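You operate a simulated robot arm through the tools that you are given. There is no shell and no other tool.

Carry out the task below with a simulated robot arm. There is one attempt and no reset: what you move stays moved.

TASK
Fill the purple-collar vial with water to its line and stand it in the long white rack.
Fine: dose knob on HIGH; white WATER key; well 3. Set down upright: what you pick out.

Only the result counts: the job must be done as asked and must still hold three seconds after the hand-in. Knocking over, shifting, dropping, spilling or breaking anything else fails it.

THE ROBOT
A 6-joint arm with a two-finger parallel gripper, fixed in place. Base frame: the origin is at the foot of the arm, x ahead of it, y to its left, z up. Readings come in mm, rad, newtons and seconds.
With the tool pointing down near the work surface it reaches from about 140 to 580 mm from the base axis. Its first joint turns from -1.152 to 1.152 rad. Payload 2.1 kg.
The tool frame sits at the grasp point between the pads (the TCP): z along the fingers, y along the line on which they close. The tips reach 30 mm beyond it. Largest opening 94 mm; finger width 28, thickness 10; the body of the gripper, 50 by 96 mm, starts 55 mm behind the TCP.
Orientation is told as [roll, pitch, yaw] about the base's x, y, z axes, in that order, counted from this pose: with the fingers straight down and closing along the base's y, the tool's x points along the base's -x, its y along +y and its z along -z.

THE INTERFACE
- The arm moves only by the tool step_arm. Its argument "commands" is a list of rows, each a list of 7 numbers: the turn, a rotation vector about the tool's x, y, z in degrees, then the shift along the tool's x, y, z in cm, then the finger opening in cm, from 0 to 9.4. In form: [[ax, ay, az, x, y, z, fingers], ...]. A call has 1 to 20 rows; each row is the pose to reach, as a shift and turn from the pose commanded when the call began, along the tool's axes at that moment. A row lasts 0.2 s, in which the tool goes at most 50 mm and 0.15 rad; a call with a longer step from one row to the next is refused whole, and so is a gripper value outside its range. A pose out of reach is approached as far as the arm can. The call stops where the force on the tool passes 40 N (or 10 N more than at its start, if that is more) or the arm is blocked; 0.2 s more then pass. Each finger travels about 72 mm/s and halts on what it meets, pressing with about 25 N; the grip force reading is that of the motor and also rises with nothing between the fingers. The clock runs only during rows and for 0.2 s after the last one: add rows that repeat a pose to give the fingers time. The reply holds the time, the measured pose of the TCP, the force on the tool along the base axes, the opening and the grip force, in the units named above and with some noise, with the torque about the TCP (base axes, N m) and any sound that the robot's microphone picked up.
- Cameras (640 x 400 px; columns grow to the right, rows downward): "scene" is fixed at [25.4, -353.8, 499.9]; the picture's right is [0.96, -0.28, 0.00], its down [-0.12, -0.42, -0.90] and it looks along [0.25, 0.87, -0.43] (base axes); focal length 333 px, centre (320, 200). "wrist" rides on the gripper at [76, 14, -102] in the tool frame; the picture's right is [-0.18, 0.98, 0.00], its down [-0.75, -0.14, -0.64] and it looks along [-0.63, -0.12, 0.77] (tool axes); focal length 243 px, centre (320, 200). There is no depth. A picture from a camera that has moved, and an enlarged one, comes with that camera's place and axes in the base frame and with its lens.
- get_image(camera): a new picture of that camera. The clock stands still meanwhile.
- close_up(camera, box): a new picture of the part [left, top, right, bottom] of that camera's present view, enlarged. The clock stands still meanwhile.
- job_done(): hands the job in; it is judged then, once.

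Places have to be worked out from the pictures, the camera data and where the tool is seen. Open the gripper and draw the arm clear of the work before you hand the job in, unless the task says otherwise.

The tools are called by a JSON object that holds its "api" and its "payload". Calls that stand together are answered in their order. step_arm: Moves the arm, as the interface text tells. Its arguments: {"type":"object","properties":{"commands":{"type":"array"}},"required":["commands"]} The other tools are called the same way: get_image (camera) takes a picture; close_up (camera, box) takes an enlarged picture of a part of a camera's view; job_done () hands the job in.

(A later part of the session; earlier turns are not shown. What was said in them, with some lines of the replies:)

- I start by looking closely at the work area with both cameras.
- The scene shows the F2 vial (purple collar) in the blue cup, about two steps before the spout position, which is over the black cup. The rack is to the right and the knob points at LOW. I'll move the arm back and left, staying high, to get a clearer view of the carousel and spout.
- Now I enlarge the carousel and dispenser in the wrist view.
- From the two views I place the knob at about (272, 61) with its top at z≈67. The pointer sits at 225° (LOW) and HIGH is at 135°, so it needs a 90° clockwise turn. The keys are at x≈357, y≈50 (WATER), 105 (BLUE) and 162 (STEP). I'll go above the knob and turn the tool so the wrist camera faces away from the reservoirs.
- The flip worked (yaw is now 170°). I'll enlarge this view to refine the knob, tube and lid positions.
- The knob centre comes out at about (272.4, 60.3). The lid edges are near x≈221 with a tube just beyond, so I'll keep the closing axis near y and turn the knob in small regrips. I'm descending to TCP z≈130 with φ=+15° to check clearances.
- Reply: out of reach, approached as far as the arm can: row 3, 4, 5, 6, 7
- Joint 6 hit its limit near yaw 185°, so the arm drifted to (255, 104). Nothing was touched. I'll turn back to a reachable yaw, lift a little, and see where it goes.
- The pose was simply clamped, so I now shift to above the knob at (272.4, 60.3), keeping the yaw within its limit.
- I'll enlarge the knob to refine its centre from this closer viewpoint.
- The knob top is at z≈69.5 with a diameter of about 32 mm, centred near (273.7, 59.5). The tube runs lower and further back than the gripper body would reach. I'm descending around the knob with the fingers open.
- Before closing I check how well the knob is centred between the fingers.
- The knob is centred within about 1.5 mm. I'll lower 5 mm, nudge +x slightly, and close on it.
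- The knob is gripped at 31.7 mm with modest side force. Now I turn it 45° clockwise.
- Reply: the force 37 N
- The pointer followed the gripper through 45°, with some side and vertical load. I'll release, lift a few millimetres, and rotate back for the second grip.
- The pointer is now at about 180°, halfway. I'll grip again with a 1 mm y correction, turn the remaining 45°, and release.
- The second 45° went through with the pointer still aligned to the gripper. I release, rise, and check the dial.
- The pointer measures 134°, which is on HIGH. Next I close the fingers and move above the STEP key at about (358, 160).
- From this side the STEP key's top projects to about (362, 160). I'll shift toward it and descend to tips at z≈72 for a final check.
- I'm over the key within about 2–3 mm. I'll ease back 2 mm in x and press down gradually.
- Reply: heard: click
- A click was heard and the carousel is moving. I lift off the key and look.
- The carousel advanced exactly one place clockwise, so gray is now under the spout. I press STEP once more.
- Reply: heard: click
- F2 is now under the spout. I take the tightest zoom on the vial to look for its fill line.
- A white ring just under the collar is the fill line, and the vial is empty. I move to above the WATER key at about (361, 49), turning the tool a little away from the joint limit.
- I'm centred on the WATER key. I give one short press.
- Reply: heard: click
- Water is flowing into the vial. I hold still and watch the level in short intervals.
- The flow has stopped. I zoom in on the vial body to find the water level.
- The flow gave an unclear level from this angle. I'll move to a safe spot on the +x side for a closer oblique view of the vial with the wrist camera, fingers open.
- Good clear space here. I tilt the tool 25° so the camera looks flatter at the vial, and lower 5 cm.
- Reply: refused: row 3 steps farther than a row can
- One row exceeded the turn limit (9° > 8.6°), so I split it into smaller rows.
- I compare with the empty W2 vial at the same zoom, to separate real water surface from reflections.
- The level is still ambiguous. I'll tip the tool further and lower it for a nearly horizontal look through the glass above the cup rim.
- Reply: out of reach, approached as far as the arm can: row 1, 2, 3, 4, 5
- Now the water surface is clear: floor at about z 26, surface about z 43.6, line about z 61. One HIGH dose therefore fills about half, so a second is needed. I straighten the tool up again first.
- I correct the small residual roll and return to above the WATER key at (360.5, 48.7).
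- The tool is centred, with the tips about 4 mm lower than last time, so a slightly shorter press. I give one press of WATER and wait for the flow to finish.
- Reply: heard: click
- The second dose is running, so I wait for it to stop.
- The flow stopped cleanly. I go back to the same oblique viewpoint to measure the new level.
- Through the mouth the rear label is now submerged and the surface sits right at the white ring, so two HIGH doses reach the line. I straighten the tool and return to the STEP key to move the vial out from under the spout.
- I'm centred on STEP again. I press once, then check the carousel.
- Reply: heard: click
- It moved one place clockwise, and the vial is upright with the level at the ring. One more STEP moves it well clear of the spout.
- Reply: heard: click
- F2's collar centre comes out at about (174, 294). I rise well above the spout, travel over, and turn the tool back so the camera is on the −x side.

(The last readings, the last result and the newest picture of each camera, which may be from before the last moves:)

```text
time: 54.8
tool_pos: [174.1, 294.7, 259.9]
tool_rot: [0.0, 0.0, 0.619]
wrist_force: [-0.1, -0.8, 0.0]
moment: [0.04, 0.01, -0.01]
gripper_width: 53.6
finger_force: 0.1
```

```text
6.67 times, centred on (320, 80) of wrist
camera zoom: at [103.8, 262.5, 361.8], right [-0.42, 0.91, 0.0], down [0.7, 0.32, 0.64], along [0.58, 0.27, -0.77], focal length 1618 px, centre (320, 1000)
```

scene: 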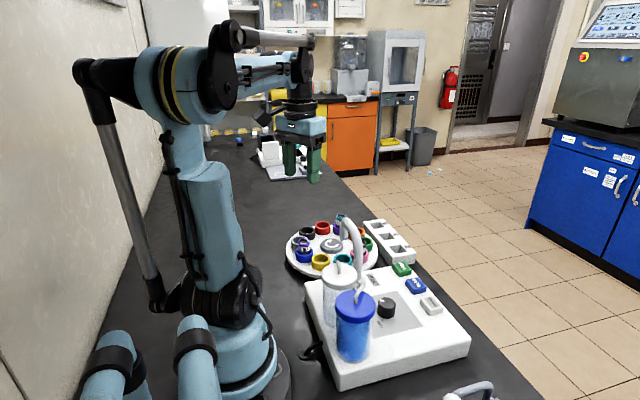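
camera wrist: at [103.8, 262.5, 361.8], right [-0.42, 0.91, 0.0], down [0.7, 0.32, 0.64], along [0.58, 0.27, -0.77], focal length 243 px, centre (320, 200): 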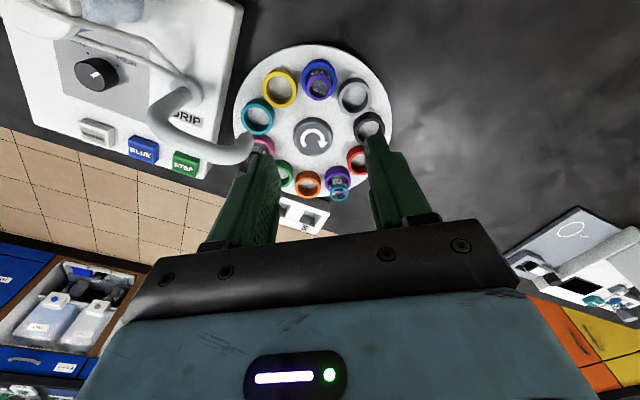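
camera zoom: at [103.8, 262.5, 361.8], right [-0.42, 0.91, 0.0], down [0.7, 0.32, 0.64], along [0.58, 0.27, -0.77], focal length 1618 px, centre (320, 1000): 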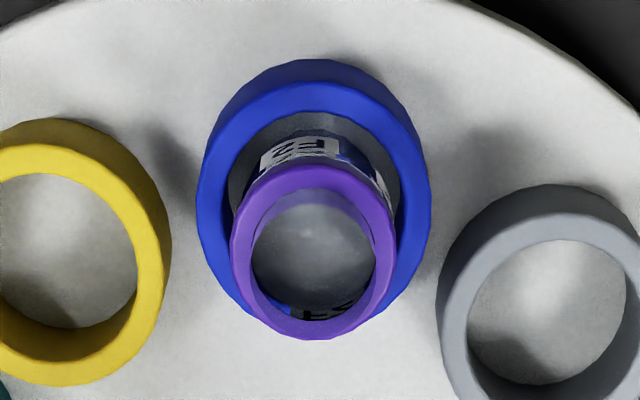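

The collar lines up with the tool axis within about 1 mm. I descend to tips at z≈100 while turning to yaw 0, then recheck.

{"api": "step_arm", "payload": {"commands": [[0, 0, 7.5, 0, 0, 2, 5.4], [0, 0, 15, 0, 0, 4, 5.4], [0, 0, 22.5, 0, 0, 6, 5.4], [0, 0, 30, 0, 0, 8, 5.4], [0, 0, 35.5, 0, 0, 10.5, 5.4], [0, 0, 35.5, 0, 0, 13, 5.4], [0, 0, 35.5, 0, 0, 13, 5.4]]}}

{"api": "get_image", "payload": {"camera": "wrist"}}

{"api": "close_up", "payload": {"camera": "wrist", "box": [240, 100, 400, 200]}}

{"api": "close_up", "payload": {"camera": "scene", "box": [260, 190, 380, 280]}}

```text
time: 56.4
tool_pos: [173.8, 294.7, 130.7]
tool_rot: [0.001, 0.001, -0.002]
wrist_force: [0.1, -0.1, 0.0]
moment: [-0.01, 0.0, 0.0]
gripper_width: 53.8
finger_force: 0.1
```

```text
taken
camera wrist: at [98.1, 308.9, 232.5], right [0.18, 0.98, 0.0], down [0.75, -0.14, 0.64], along [0.63, -0.12, -0.77], focal length 243 px, centre (320, 200)
```

wrist: 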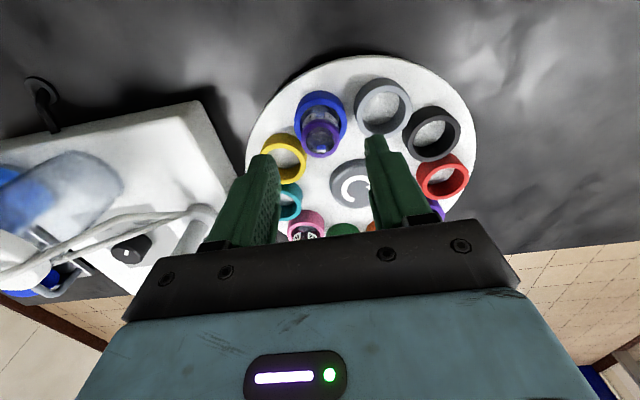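

```text
4.00 times, centred on (320, 150) of wrist
camera zoom: at [98.1, 308.9, 232.5], right [0.18, 0.98, 0.0], down [0.75, -0.14, 0.64], along [0.63, -0.12, -0.77], focal length 970 px, centre (320, 400)
```

zoom: 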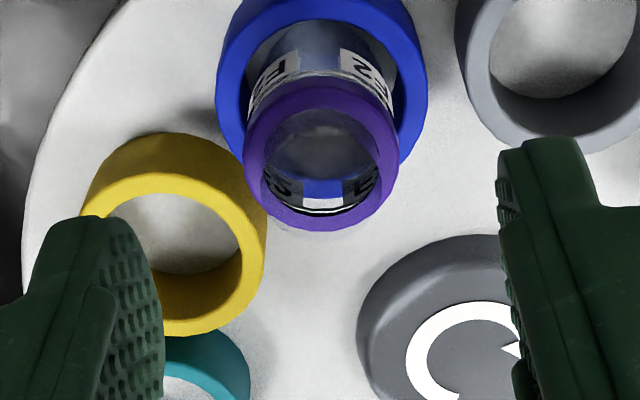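

```text
4.44 times, centred on (320, 235) of scene
camera zoom: at [25.4, -353.8, 499.9], right [0.96, -0.28, 0.0], down [-0.12, -0.42, -0.9], along [0.25, 0.87, -0.43], focal length 1481 px, centre (320, 44)
```

zoom: 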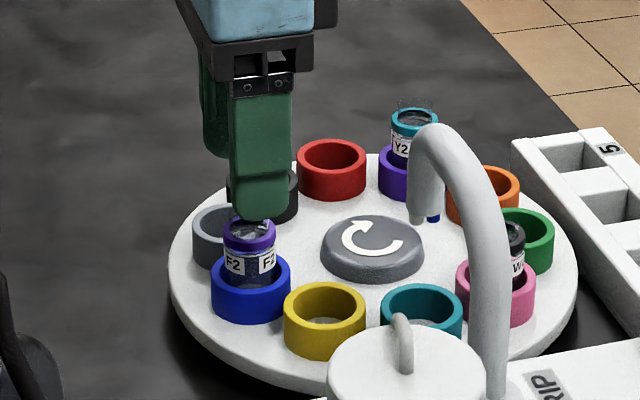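

The collar is centred between the fingers. Before descending, I take one more zoom down the mouth to confirm the water level against the ring.

{"api": "close_up", "payload": {"camera": "wrist", "box": [300, 130, 340, 170]}}

{"api": "close_up", "payload": {"camera": "wrist", "box": [308, 150, 334, 164]}}

```text
10.00 times, centred on (320, 150) of wrist
camera zoom: at [98.1, 308.9, 232.5], right [0.18, 0.98, 0.0], down [0.75, -0.14, 0.64], along [0.63, -0.12, -0.77], focal length 2426 px, centre (320, 700)
```

zoom: 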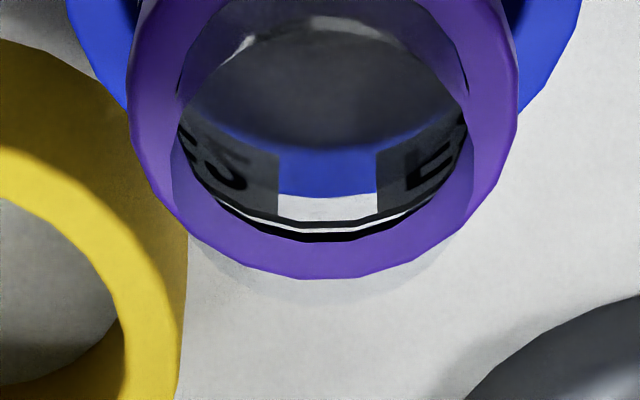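

```text
16.00 times, centred on (321, 157) of wrist
camera zoom: at [98.1, 308.9, 232.5], right [0.18, 0.98, 0.0], down [0.75, -0.14, 0.64], along [0.63, -0.12, -0.77], focal length 3882 px, centre (304, 888)
```

zoom: 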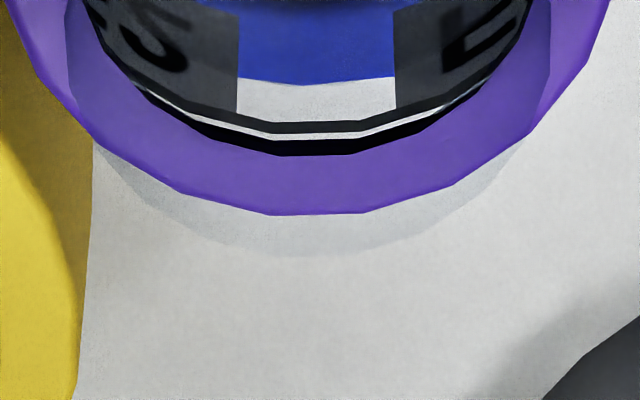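

The level sits at the ring band. Now I lower around the collar (TCP to about 88) with the fingers open.

{"api": "step_arm", "payload": {"commands": [[0, 0, 0, 0.05, 0, 1.5, 5.4], [0, 0, 0, 0.05, 0, 3, 5.4], [0, 0, 0, 0.05, 0, 4.2, 5.4], [0, 0, 0, 0.05, 0, 4.2, 5.4]]}}

{"api": "close_up", "payload": {"camera": "wrist", "box": [240, 110, 400, 210]}}

{"api": "close_up", "payload": {"camera": "scene", "box": [275, 210, 339, 260]}}

```text
time: 57.4
tool_pos: [173.6, 295.2, 88.2]
tool_rot: [0.0, -0.001, 0.0]
wrist_force: [0.3, 0.6, -0.1]
moment: [-0.03, -0.01, 0.02]
gripper_width: 54.0
finger_force: 0.0
```

```text
4.00 times, centred on (320, 160) of wrist
camera zoom: at [97.8, 309.8, 190.4], right [0.18, 0.98, 0.0], down [0.75, -0.14, 0.64], along [0.63, -0.12, -0.77], focal length 970 px, centre (320, 360)
```

zoom: 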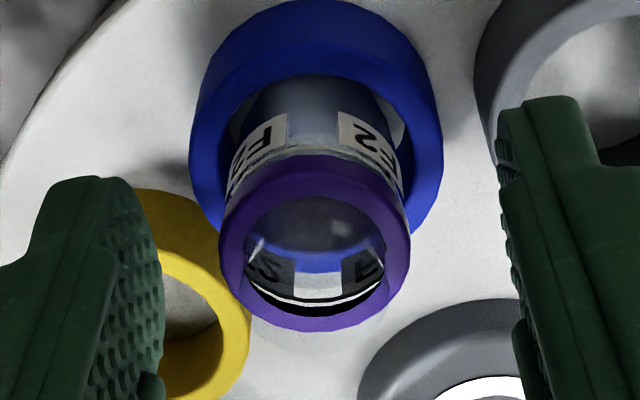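

```text
8.00 times, centred on (307, 235) of scene
camera zoom: at [25.4, -353.8, 499.9], right [0.96, -0.28, 0.0], down [-0.12, -0.42, -0.9], along [0.25, 0.87, -0.43], focal length 2665 px, centre (424, -80)
```

zoom: 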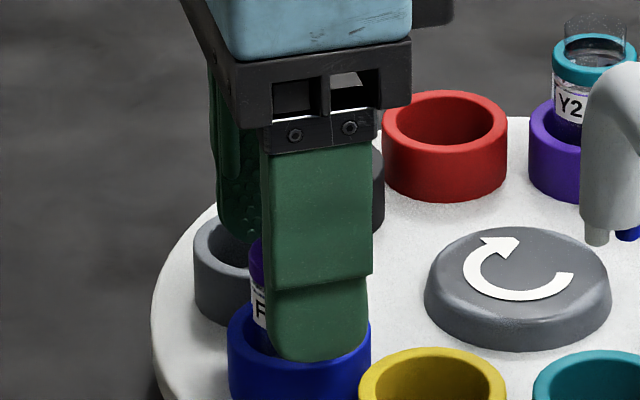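

The fingers straddle the collar centrally at the right height. I close gently on it.

{"api": "step_arm", "payload": {"commands": [[0, 0, 0, 0, -0.05, 0, 4.6], [0, 0, 0, 0, -0.05, 0, 3.8], [0, 0, 0, 0, -0.05, 0, 3.2], [0, 0, 0, 0, -0.05, 0, 2.6], [0, 0, 0, 0, -0.05, 0, 2.4], [0, 0, 0, 0, -0.05, 0, 2.4]]}}

{"api": "close_up", "payload": {"camera": "wrist", "box": [240, 110, 400, 210]}}

```text
time: 58.8
tool_pos: [172.9, 294.7, 87.7]
tool_rot: [0.0, 0.0, 0.001]
wrist_force: [1.1, 0.3, 1.0]
moment: [0.01, -0.04, 0.01]
gripper_width: 25.5
finger_force: 13.1
```

```text
4.00 times, centred on (320, 160) of wrist
camera zoom: at [98.1, 309.0, 191.0], right [0.18, 0.98, 0.0], down [0.75, -0.14, 0.64], along [0.63, -0.12, -0.77], focal length 970 px, centre (320, 360)
```

zoom: 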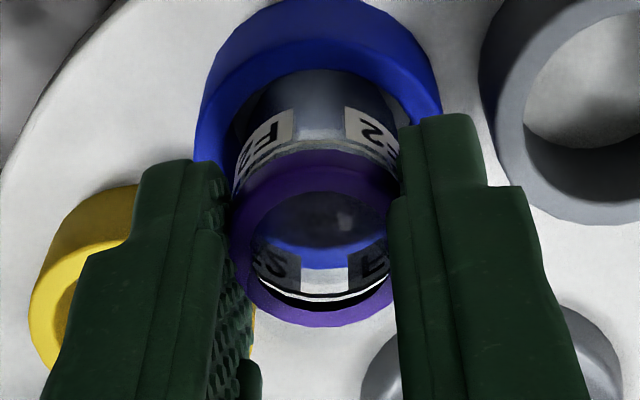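

The grip is on at 25.5 mm. I tighten slightly and lift slowly straight up.

{"api": "step_arm", "payload": {"commands": [[0, 0, 0, 0, 0, 0, 2.2], [0, 0, 0, 0, 0, 0, 2.2], [0, 0, 0, 0, 0, -0.5, 2.2], [0, 0, 0, 0, 0, -1.2, 2.2], [0, 0, 0, 0, 0, -2.2, 2.2], [0, 0, 0, 0, 0, -3.4, 2.2], [0, 0, 0, 0, 0, -4.8, 2.2], [0, 0, 0, 0, 0, -6.2, 2.2], [0, 0, 0, 0, 0, -7.6, 2.2], [0, 0, 0, 0, 0, -9, 2.2], [0, 0, 0, 0, 0, -10.4, 2.2], [0, 0, 0, 0, 0, -11.5, 2.2], [0, 0, 0, 0, 0, -12.2, 2.2], [0, 0, 0, 0, 0, -12.2, 2.2]]}}

{"api": "close_up", "payload": {"camera": "scene", "box": [260, 150, 360, 230]}}

{"api": "get_image", "payload": {"camera": "wrist"}}

```text
time: 61.8
tool_pos: [173.3, 294.3, 210.5]
tool_rot: [0.001, -0.001, 0.0]
wrist_force: [0.2, -0.1, 0.5]
moment: [0.03, -0.03, -0.02]
gripper_width: 24.0
finger_force: 24.9
```

```text
5.00 times, centred on (310, 190) of scene
camera zoom: at [25.4, -353.8, 499.9], right [0.96, -0.28, 0.0], down [-0.12, -0.42, -0.9], along [0.25, 0.87, -0.43], focal length 1666 px, centre (370, 250)
```

zoom: 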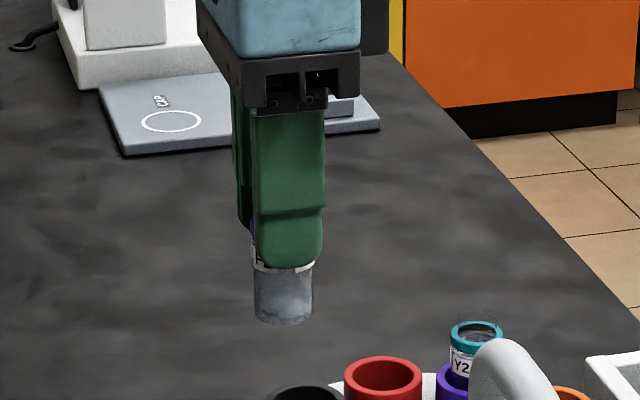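

```text
taken
camera wrist: at [97.3, 309.9, 313.4], right [0.18, 0.98, 0.0], down [0.75, -0.14, 0.64], along [0.63, -0.12, -0.77], focal length 243 px, centre (320, 200)
```

wrist: 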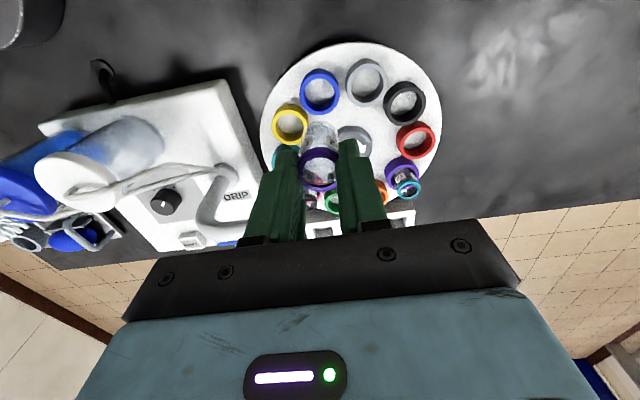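

The vial is lifted and upright. I zoom in on it to check the grip and the level.

{"api": "close_up", "payload": {"camera": "wrist", "box": [280, 110, 360, 200]}}

{"api": "close_up", "payload": {"camera": "scene", "box": [295, 190, 327, 218]}}

```text
4.44 times, centred on (320, 155) of wrist
camera zoom: at [97.3, 309.9, 313.4], right [0.18, 0.98, 0.0], down [0.75, -0.14, 0.64], along [0.63, -0.12, -0.77], focal length 1078 px, centre (320, 400)
```

zoom: 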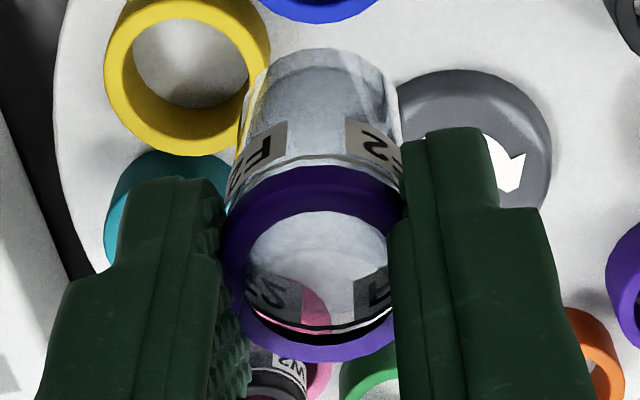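

```text
14.29 times, centred on (311, 204) of scene
camera zoom: at [25.4, -353.8, 499.9], right [0.96, -0.28, 0.0], down [-0.12, -0.42, -0.9], along [0.25, 0.87, -0.43], focal length 4759 px, centre (449, 143)
```

zoom: 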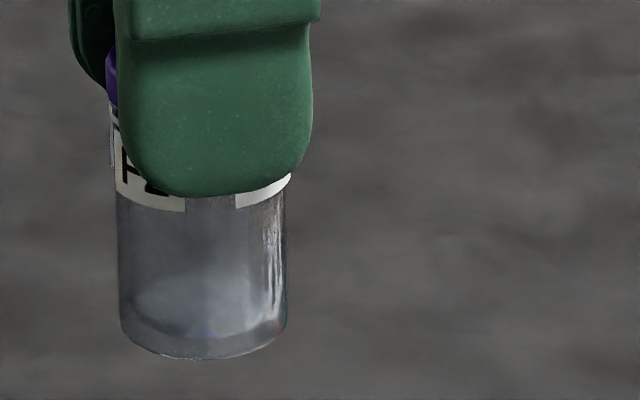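

The grip looks firm, with the vial bottom about 57 mm below the TCP. I carry it smoothly and level toward well 3 at about (400, 315).

{"api": "step_arm", "payload": {"commands": [[0, 0, 0, -0.4, 0, 0, 2.2], [0, 0, 0, -1.2, 0.1, 0, 2.2], [0, 0, 0, -2.4, 0.2, 0, 2.2], [0, 0, 0, -3.9, 0.3, 0, 2.2], [0, 0, 0, -5.5, 0.5, 0, 2.2], [0, 0, 0, -7.1, 0.7, 0, 2.2], [0, 0, 0, -8.7, 0.8, 0, 2.2], [0, 0, 0, -10.3, 1.0, 0, 2.2], [0, 0, 0, -11.9, 1.1, 0, 2.2], [0, 0, 0, -13.5, 1.3, 0, 2.2], [0, 0, 0, -15.1, 1.4, 0, 2.2], [0, 0, 0, -16.7, 1.6, 0, 2.2], [0, 0, 0, -18.3, 1.7, 0, 2.2], [0, 0, 0, -19.8, 1.9, 0, 2.2], [0, 0, 0, -21.1, 2.0, 0, 2.2], [0, 0, 0, -22.1, 2.1, 0, 2.2], [0, 0, 0, -22.6, 2.1, 0, 2.2], [0, 0, 0, -22.7, 2.1, 0, 2.2], [0, 0, 0, -22.7, 2.1, 0, 2.2]]}}

{"api": "get_image", "payload": {"camera": "wrist"}}

{"api": "close_up", "payload": {"camera": "scene", "box": [340, 150, 440, 260]}}

{"api": "close_up", "payload": {"camera": "wrist", "box": [250, 60, 400, 180]}}

```text
time: 65.8
tool_pos: [400.3, 316.6, 209.8]
tool_rot: [0.0, 0.0, -0.001]
wrist_force: [0.8, 0.1, -0.4]
moment: [0.05, 0.02, 0.01]
gripper_width: 24.9
finger_force: 25.1
```

```text
taken
camera wrist: at [325.1, 329.5, 312.0], right [0.18, 0.98, 0.0], down [0.75, -0.14, 0.64], along [0.63, -0.12, -0.77], focal length 243 px, centre (320, 200)
```

wrist: 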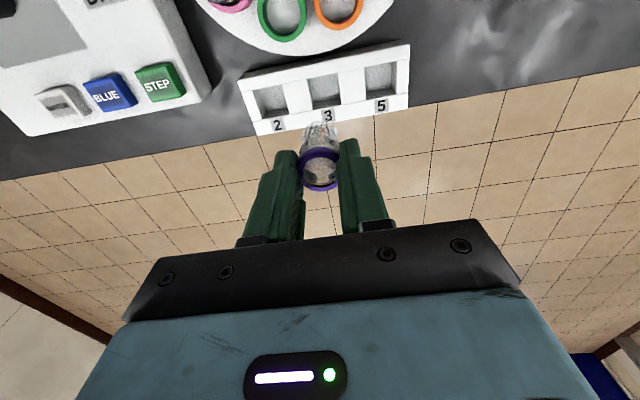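

```text
3.64 times, centred on (390, 205) of scene
camera zoom: at [25.4, -353.8, 499.9], right [0.96, -0.28, 0.0], down [-0.12, -0.42, -0.9], along [0.25, 0.87, -0.43], focal length 1212 px, centre (66, 182)
```

zoom: 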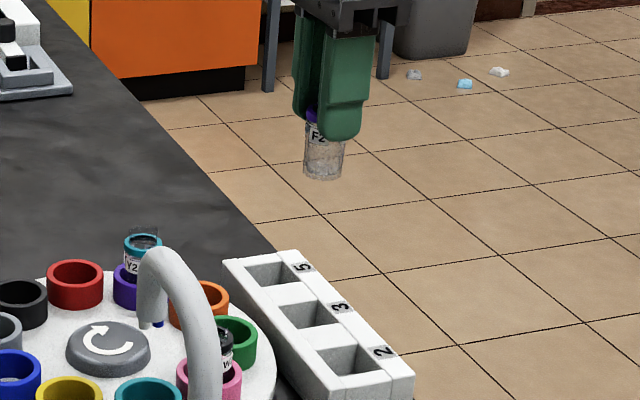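

```text
3.33 times, centred on (325, 120) of wrist
camera zoom: at [325.1, 329.5, 312.0], right [0.18, 0.98, 0.0], down [0.75, -0.14, 0.64], along [0.63, -0.12, -0.77], focal length 809 px, centre (303, 467)
```

zoom: 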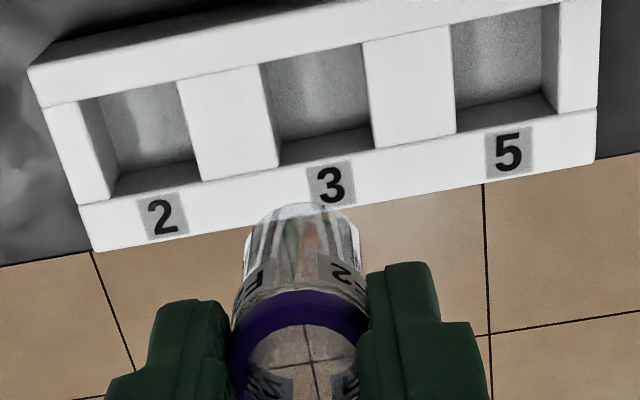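

I zoom on well 3 in both cameras to pin down its opening.

{"api": "close_up", "payload": {"camera": "wrist", "box": [295, 60, 355, 110]}}

{"api": "close_up", "payload": {"camera": "scene", "box": [395, 215, 459, 265]}}

{"api": "close_up", "payload": {"camera": "scene", "box": [360, 215, 424, 265]}}

```text
8.00 times, centred on (325, 85) of wrist
camera zoom: at [325.1, 329.5, 312.0], right [0.18, 0.98, 0.0], down [0.75, -0.14, 0.64], along [0.63, -0.12, -0.77], focal length 1941 px, centre (280, 1120)
```

zoom: 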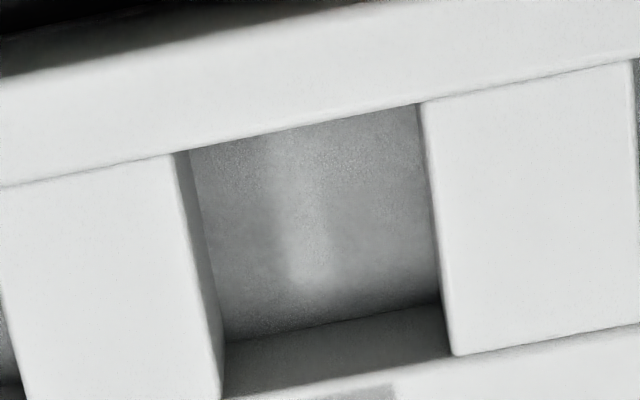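

```text
8.00 times, centred on (427, 240) of scene
camera zoom: at [25.4, -353.8, 499.9], right [0.96, -0.28, 0.0], down [-0.12, -0.42, -0.9], along [0.25, 0.87, -0.43], focal length 2665 px, centre (-536, -120)
```

zoom: 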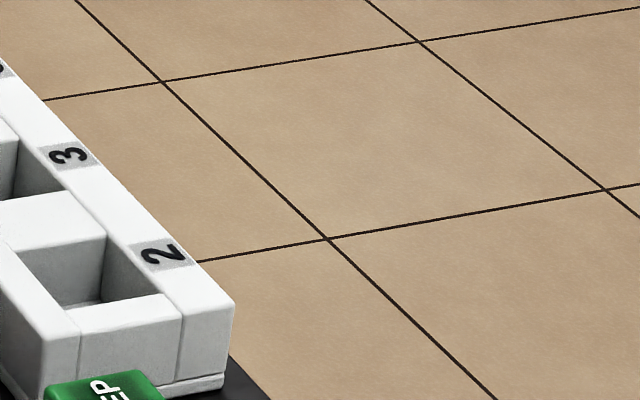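

```text
8.00 times, centred on (392, 240) of scene
camera zoom: at [25.4, -353.8, 499.9], right [0.96, -0.28, 0.0], down [-0.12, -0.42, -0.9], along [0.25, 0.87, -0.43], focal length 2665 px, centre (-256, -120)
```

zoom: 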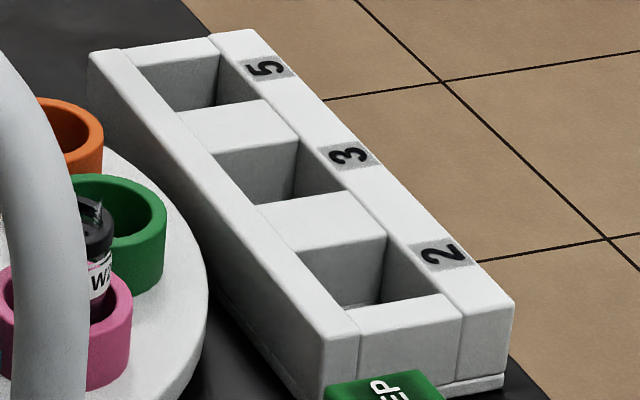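

Combining the views, well 3's opening is centred near (403.5, 319.5) with its top at z≈35, floor at z≈10, and about 33 mm wide. I correct the lateral position and descend until the vial bottom is about 15 mm above the rack.

{"api": "step_arm", "payload": {"commands": [[0, 0, 0, -0.15, 0.15, 0.5, 2.2], [0, 0, 0, -0.32, 0.3, 1.5, 2.2], [0, 0, 0, -0.32, 0.3, 3, 2.2], [0, 0, 0, -0.32, 0.3, 4.5, 2.2], [0, 0, 0, -0.32, 0.3, 6, 2.2], [0, 0, 0, -0.32, 0.3, 7.5, 2.2], [0, 0, 0, -0.32, 0.3, 8.8, 2.2], [0, 0, 0, -0.32, 0.3, 9.6, 2.2], [0, 0, 0, -0.32, 0.3, 10, 2.2], [0, 0, 0, -0.32, 0.3, 10, 2.2]]}}

{"api": "close_up", "payload": {"camera": "wrist", "box": [250, 80, 410, 180]}}

{"api": "close_up", "payload": {"camera": "scene", "box": [350, 195, 430, 260]}}

{"api": "get_image", "payload": {"camera": "wrist"}}

```text
time: 68.0
tool_pos: [403.0, 318.8, 109.5]
tool_rot: [0.0, 0.001, 0.001]
wrist_force: [-0.3, -0.5, -0.1]
moment: [0.03, 0.01, 0.0]
gripper_width: 24.8
finger_force: 25.0
```

```text
4.00 times, centred on (330, 130) of wrist
camera zoom: at [327.4, 332.9, 211.8], right [0.18, 0.98, 0.0], down [0.75, -0.14, 0.64], along [0.63, -0.12, -0.77], focal length 970 px, centre (280, 480)
```

zoom: 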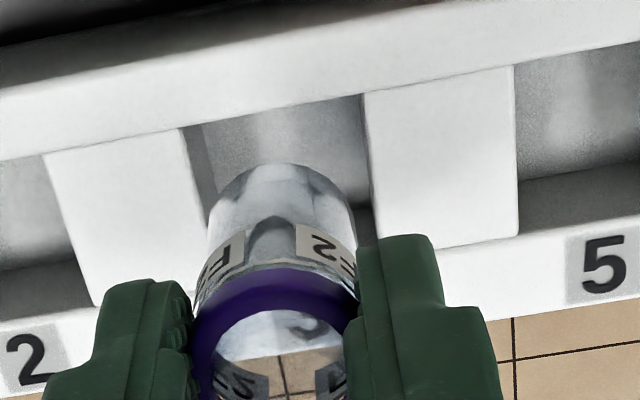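

```text
6.15 times, centred on (390, 228) of scene
camera zoom: at [25.4, -353.8, 499.9], right [0.96, -0.28, 0.0], down [-0.12, -0.42, -0.9], along [0.25, 0.87, -0.43], focal length 2050 px, centre (-111, 31)
```

zoom: 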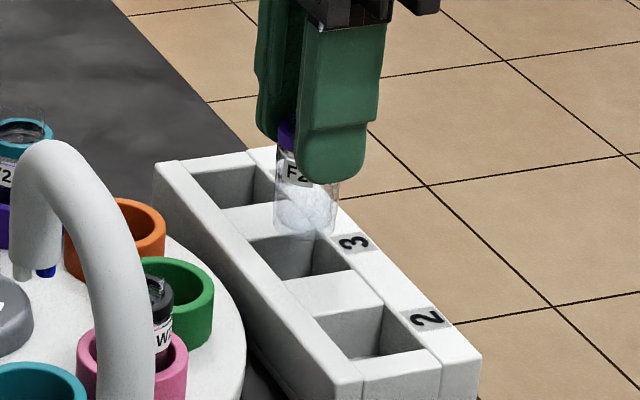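

```text
taken
camera wrist: at [327.4, 332.9, 211.8], right [0.18, 0.98, 0.0], down [0.75, -0.14, 0.64], along [0.63, -0.12, -0.77], focal length 243 px, centre (320, 200)
```

wrist: 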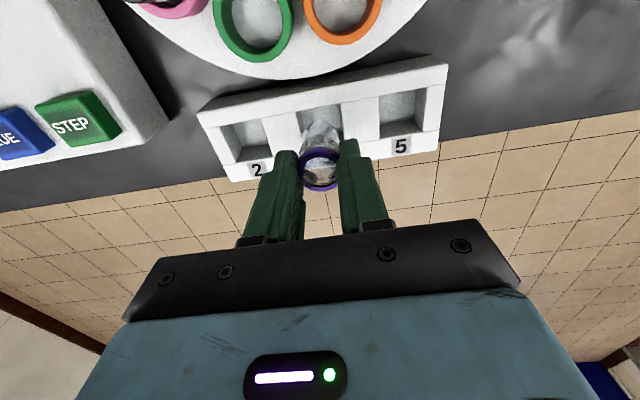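

Vial and well agree within about 1–2 mm in both cameras, with roughly 4 mm of clearance per side. I nudge +1 mm in x and +0.8 mm in y and lower the vial into the well, watching the forces.

{"api": "step_arm", "payload": {"commands": [[0, 0, 0, -0.1, 0.08, 0.3, 2.2], [0, 0, 0, -0.1, 0.08, 0.8, 2.2], [0, 0, 0, -0.1, 0.08, 1.3, 2.2], [0, 0, 0, -0.1, 0.08, 1.8, 2.2], [0, 0, 0, -0.1, 0.08, 2.3, 2.2], [0, 0, 0, -0.1, 0.08, 2.8, 2.2], [0, 0, 0, -0.1, 0.08, 3.2, 2.2], [0, 0, 0, -0.1, 0.08, 3.2, 2.2]]}}

{"api": "close_up", "payload": {"camera": "wrist", "box": [250, 100, 410, 200]}}

{"api": "close_up", "payload": {"camera": "scene", "box": [370, 205, 434, 255]}}

```text
time: 69.8
tool_pos: [405.4, 321.3, 77.0]
tool_rot: [-0.001, 0.0, -0.002]
wrist_force: [-1.1, -0.4, -0.1]
moment: [0.02, -0.01, 0.0]
gripper_width: 24.9
finger_force: 25.4
```

```text
4.00 times, centred on (330, 150) of wrist
camera zoom: at [329.5, 334.3, 180.1], right [0.18, 0.98, 0.0], down [0.75, -0.14, 0.64], along [0.63, -0.12, -0.77], focal length 970 px, centre (280, 400)
```

zoom: 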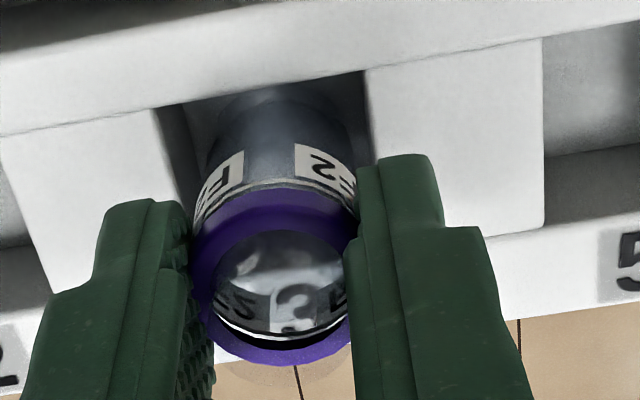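

```text
8.00 times, centred on (402, 230) of scene
camera zoom: at [25.4, -353.8, 499.9], right [0.96, -0.28, 0.0], down [-0.12, -0.42, -0.9], along [0.25, 0.87, -0.43], focal length 2665 px, centre (-336, -40)
```

zoom: 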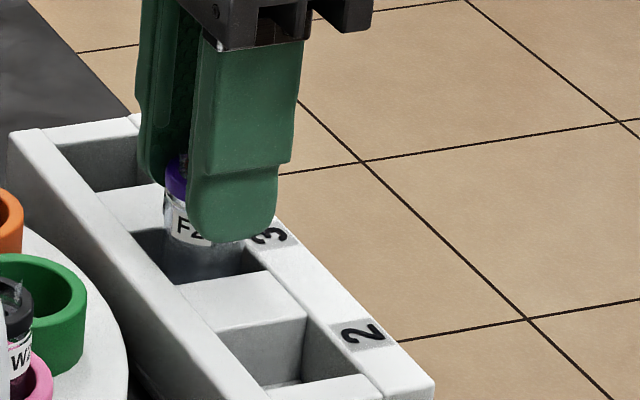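

The vial is in the well with even gaps and no contact forces. I lower another 6 mm slowly.

{"api": "step_arm", "payload": {"commands": [[0, 0, 0, 0, 0, 0.2, 2.2], [0, 0, 0, 0, 0, 0.4, 2.2], [0, 0, 0, 0, 0, 0.6, 2.2], [0, 0, 0, 0, 0, 0.6, 2.2]]}}

{"api": "close_up", "payload": {"camera": "scene", "box": [370, 205, 434, 255]}}

```text
time: 70.8
tool_pos: [405.8, 320.4, 71.4]
tool_rot: [0.001, 0.0, 0.001]
wrist_force: [-0.1, 0.5, -0.4]
moment: [-0.04, 0.01, 0.0]
gripper_width: 24.7
finger_force: 25.0
```

```text
8.00 times, centred on (402, 230) of scene
camera zoom: at [25.4, -353.8, 499.9], right [0.96, -0.28, 0.0], down [-0.12, -0.42, -0.9], along [0.25, 0.87, -0.43], focal length 2665 px, centre (-336, -40)
```

zoom: 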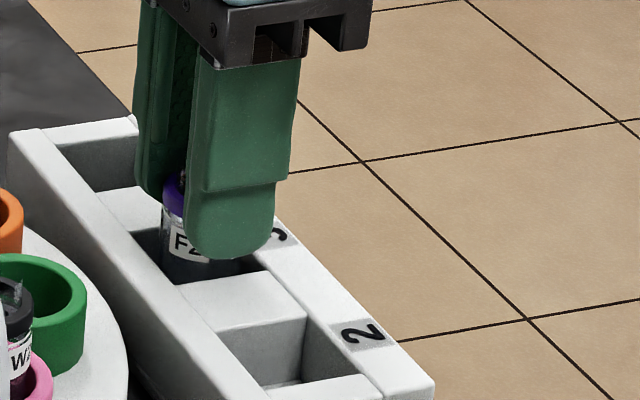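

Still no contact. I go down 2 mm more in small steps.

{"api": "step_arm", "payload": {"commands": [[0, 0, 0, 0, 0, 0.1, 2.2], [0, 0, 0, 0, 0, 0.2, 2.2], [0, 0, 0, 0, 0, 0.2, 2.2]]}}

```text
time: 71.6
tool_pos: [404.7, 319.9, 69.9]
tool_rot: [0.001, 0.001, -0.001]
wrist_force: [0.1, 0.4, 0.2]
moment: [0.0, -0.04, -0.01]
gripper_width: 24.4
finger_force: 25.3
```

{"api": "step_arm", "payload": {"commands": [[0, 0, 0, 0, 0, 0.1, 2.2], [0, 0, 0, 0, 0, 0.2, 2.2], [0, 0, 0, 0, 0, 0.2, 2.2]]}}

{"api": "close_up", "payload": {"camera": "scene", "box": [384, 220, 416, 245]}}

{"api": "close_up", "payload": {"camera": "wrist", "box": [250, 100, 410, 200]}}

```text
time: 72.4
tool_pos: [404.4, 320.3, 68.3]
tool_rot: [0.001, 0.0, 0.001]
wrist_force: [0.6, -0.7, 16.5]
moment: [0.0, -0.11, -0.03]
gripper_width: 24.6
finger_force: 25.4
```

```text
16.00 times, centred on (400, 232) of scene
camera zoom: at [25.3, -353.9, 499.8], right [0.96, -0.28, 0.0], down [-0.12, -0.42, -0.9], along [0.25, 0.87, -0.43], focal length 5331 px, centre (-960, -320)
```

zoom: 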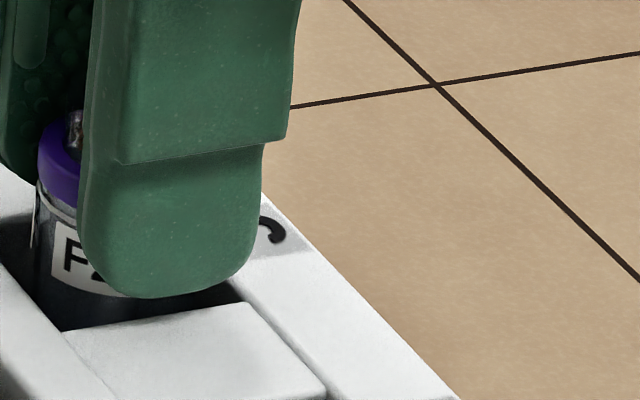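

```text
4.00 times, centred on (330, 150) of wrist
camera zoom: at [329.2, 333.9, 170.6], right [0.18, 0.98, 0.0], down [0.75, -0.14, 0.64], along [0.63, -0.12, -0.77], focal length 970 px, centre (280, 400)
```

zoom: 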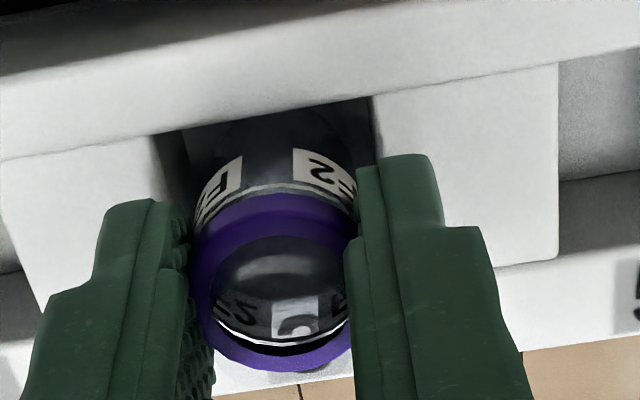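

Force rose to 16 N at the expected height, so the vial is on the well floor. I relieve the push by about 0.7 mm and open the fingers slowly.

{"api": "step_arm", "payload": {"commands": [[0, 0, 0, 0, 0, -0.07, 2.2], [0, 0, 0, 0, 0, -0.07, 2.4], [0, 0, 0, 0, 0, -0.07, 2.6], [0, 0, 0, 0, 0, -0.07, 2.8], [0, 0, 0, 0, 0, -0.07, 3.1], [0, 0, 0, 0, 0, -0.07, 3.5], [0, 0, 0, 0, 0, -0.07, 4.0], [0, 0, 0, 0, 0, -0.07, 4.0]]}}

{"api": "close_up", "payload": {"camera": "wrist", "box": [250, 100, 410, 200]}}

{"api": "close_up", "payload": {"camera": "scene", "box": [370, 205, 434, 255]}}

```text
time: 74.2
tool_pos: [404.3, 320.1, 68.8]
tool_rot: [0.001, 0.001, -0.002]
wrist_force: [-0.1, 0.3, -0.5]
moment: [-0.02, 0.01, 0.02]
gripper_width: 39.8
finger_force: 0.1
```

```text
4.00 times, centred on (330, 150) of wrist
camera zoom: at [328.9, 333.7, 171.1], right [0.18, 0.98, 0.0], down [0.75, -0.14, 0.64], along [0.63, -0.12, -0.77], focal length 970 px, centre (280, 400)
```

zoom: 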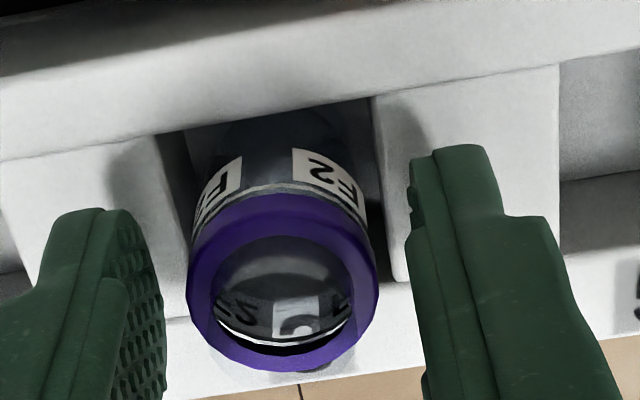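

```text
8.00 times, centred on (402, 230) of scene
camera zoom: at [25.4, -353.8, 499.9], right [0.96, -0.28, 0.0], down [-0.12, -0.42, -0.9], along [0.25, 0.87, -0.43], focal length 2665 px, centre (-336, -40)
```

zoom: 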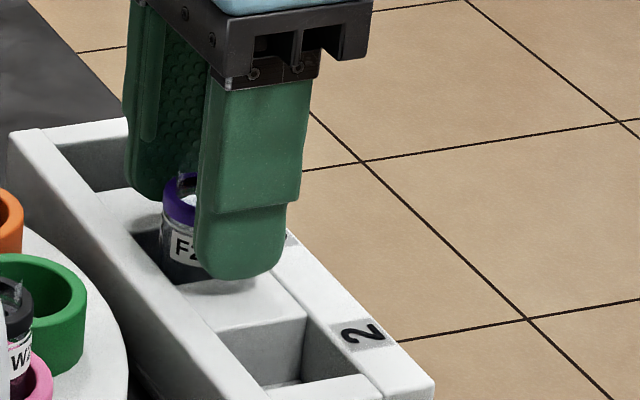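

The vial is released and standing in well 3, clear of both fingers. I rise straight up slowly.

{"api": "step_arm", "payload": {"commands": [[0, 0, 0, 0, 0, 0, 4.6], [0, 0, 0, 0, 0, -0.6, 4.6], [0, 0, 0, 0, 0, -1.5, 4.6], [0, 0, 0, 0, 0, -3, 4.6], [0, 0, 0, 0, 0, -5, 4.6], [0, 0, 0, 0, 0, -8, 4.6], [0, 0, 0, 0, 0, -12, 4.6], [0, 0, 0, 0, 0, -16, 4.6], [0, 0, 0, 3, 0, -20, 4.6], [0, 0, 0, 7, -1, -22, 4.6], [0, 0, 0, 11, -2, -22, 4.6], [0, 0, 0, 11, -2, -22, 4.6]]}}

{"api": "get_image", "payload": {"camera": "scene"}}

{"api": "close_up", "payload": {"camera": "scene", "box": [370, 205, 434, 255]}}

{"api": "get_image", "payload": {"camera": "wrist"}}

```text
time: 76.8
tool_pos: [294.1, 299.7, 290.7]
tool_rot: [-0.001, 0.0, -0.001]
wrist_force: [0.1, -0.6, -0.7]
moment: [0.0, 0.0, -0.01]
gripper_width: 46.1
finger_force: 0.1
```

```text
taken
```

scene: 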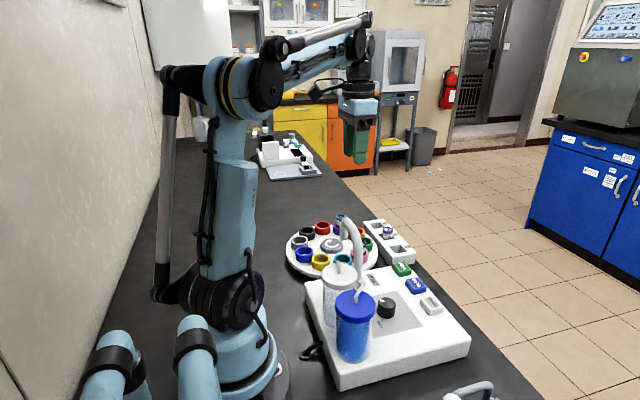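

```text
8.00 times, centred on (402, 230) of scene
camera zoom: at [25.4, -353.8, 499.9], right [0.96, -0.28, 0.0], down [-0.12, -0.42, -0.9], along [0.25, 0.87, -0.43], focal length 2665 px, centre (-336, -40)
```

zoom: 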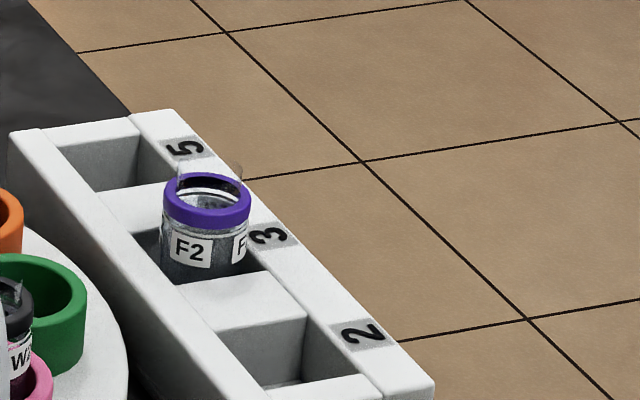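

```text
taken
camera wrist: at [218.7, 313.4, 392.9], right [0.18, 0.98, 0.0], down [0.75, -0.14, 0.64], along [0.63, -0.12, -0.77], focal length 243 px, centre (320, 200)
```

wrist: 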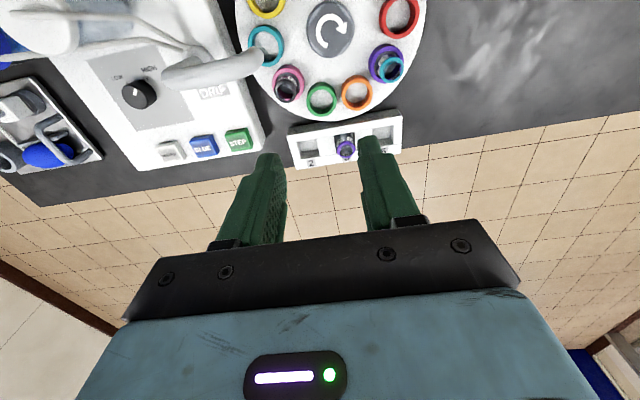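

F2 stands upright in well 3 and the arm is clear. I zoom once more to confirm the water is at the line before handing in.

{"api": "close_up", "payload": {"camera": "scene", "box": [385, 223, 409, 243]}}

{"api": "close_up", "payload": {"camera": "wrist", "box": [325, 128, 365, 168]}}

{"api": "close_up", "payload": {"camera": "wrist", "box": [100, 50, 180, 130]}}

```text
16.00 times, centred on (397, 233) of scene
camera zoom: at [25.4, -353.8, 499.9], right [0.96, -0.28, 0.0], down [-0.12, -0.42, -0.9], along [0.25, 0.87, -0.43], focal length 5331 px, centre (-912, -328)
```

zoom: 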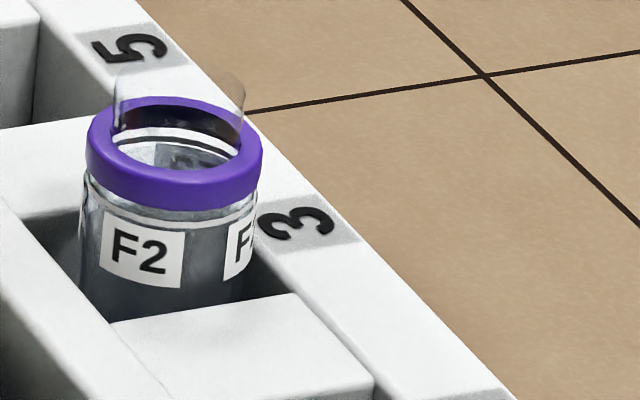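

```text
10.00 times, centred on (345, 148) of wrist
camera zoom: at [218.7, 313.4, 392.9], right [0.18, 0.98, 0.0], down [0.75, -0.14, 0.64], along [0.63, -0.12, -0.77], focal length 2426 px, centre (70, 720)
```

zoom: 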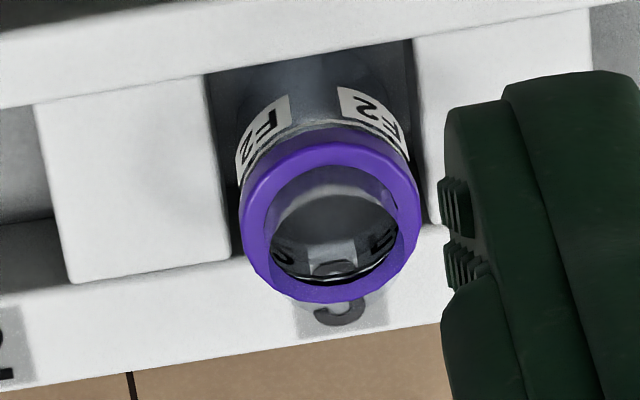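

```text
5.00 times, centred on (140, 90) of wrist
camera zoom: at [218.7, 313.4, 392.9], right [0.18, 0.98, 0.0], down [0.75, -0.14, 0.64], along [0.63, -0.12, -0.77], focal length 1213 px, centre (1220, 750)
```

zoom: 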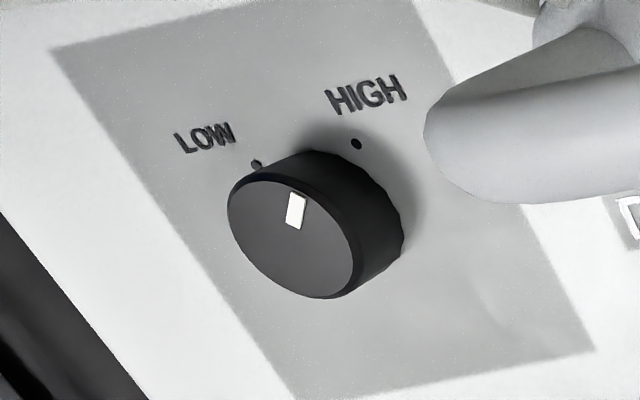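

The vial is upright in well 3 with water at its line. The knob is on HIGH, the gripper is open and the arm is clear, so I hand the job in.

{"api": "job_done", "payload": {}}

```text
The job is handed in.
```

The purple-collar vial (F2) is filled with water to its line and standing upright in well 3 of the long white rack. I've handed the job in; no verdict came back with it.

- **Dose:** I turned the knob to HIGH and pressed the white WATER key twice. One press filled the vial only about halfway to the line. In the zoomed views after the second press, the level was within about 1 mm of the line.
- **Carousel:** I pressed STEP four times: twice to bring the vial under the spout and twice to move it clear for picking up. The other two vials moved round with it but stayed in their cups.
- **Placement:** The vial touched the bottom of the well with light force, and I released it there. It was upright in the last pictures.
- **Surroundings:** I saw no spills, and nothing else was knocked over or shifted. The gripper is open and the arm is clear of the work.
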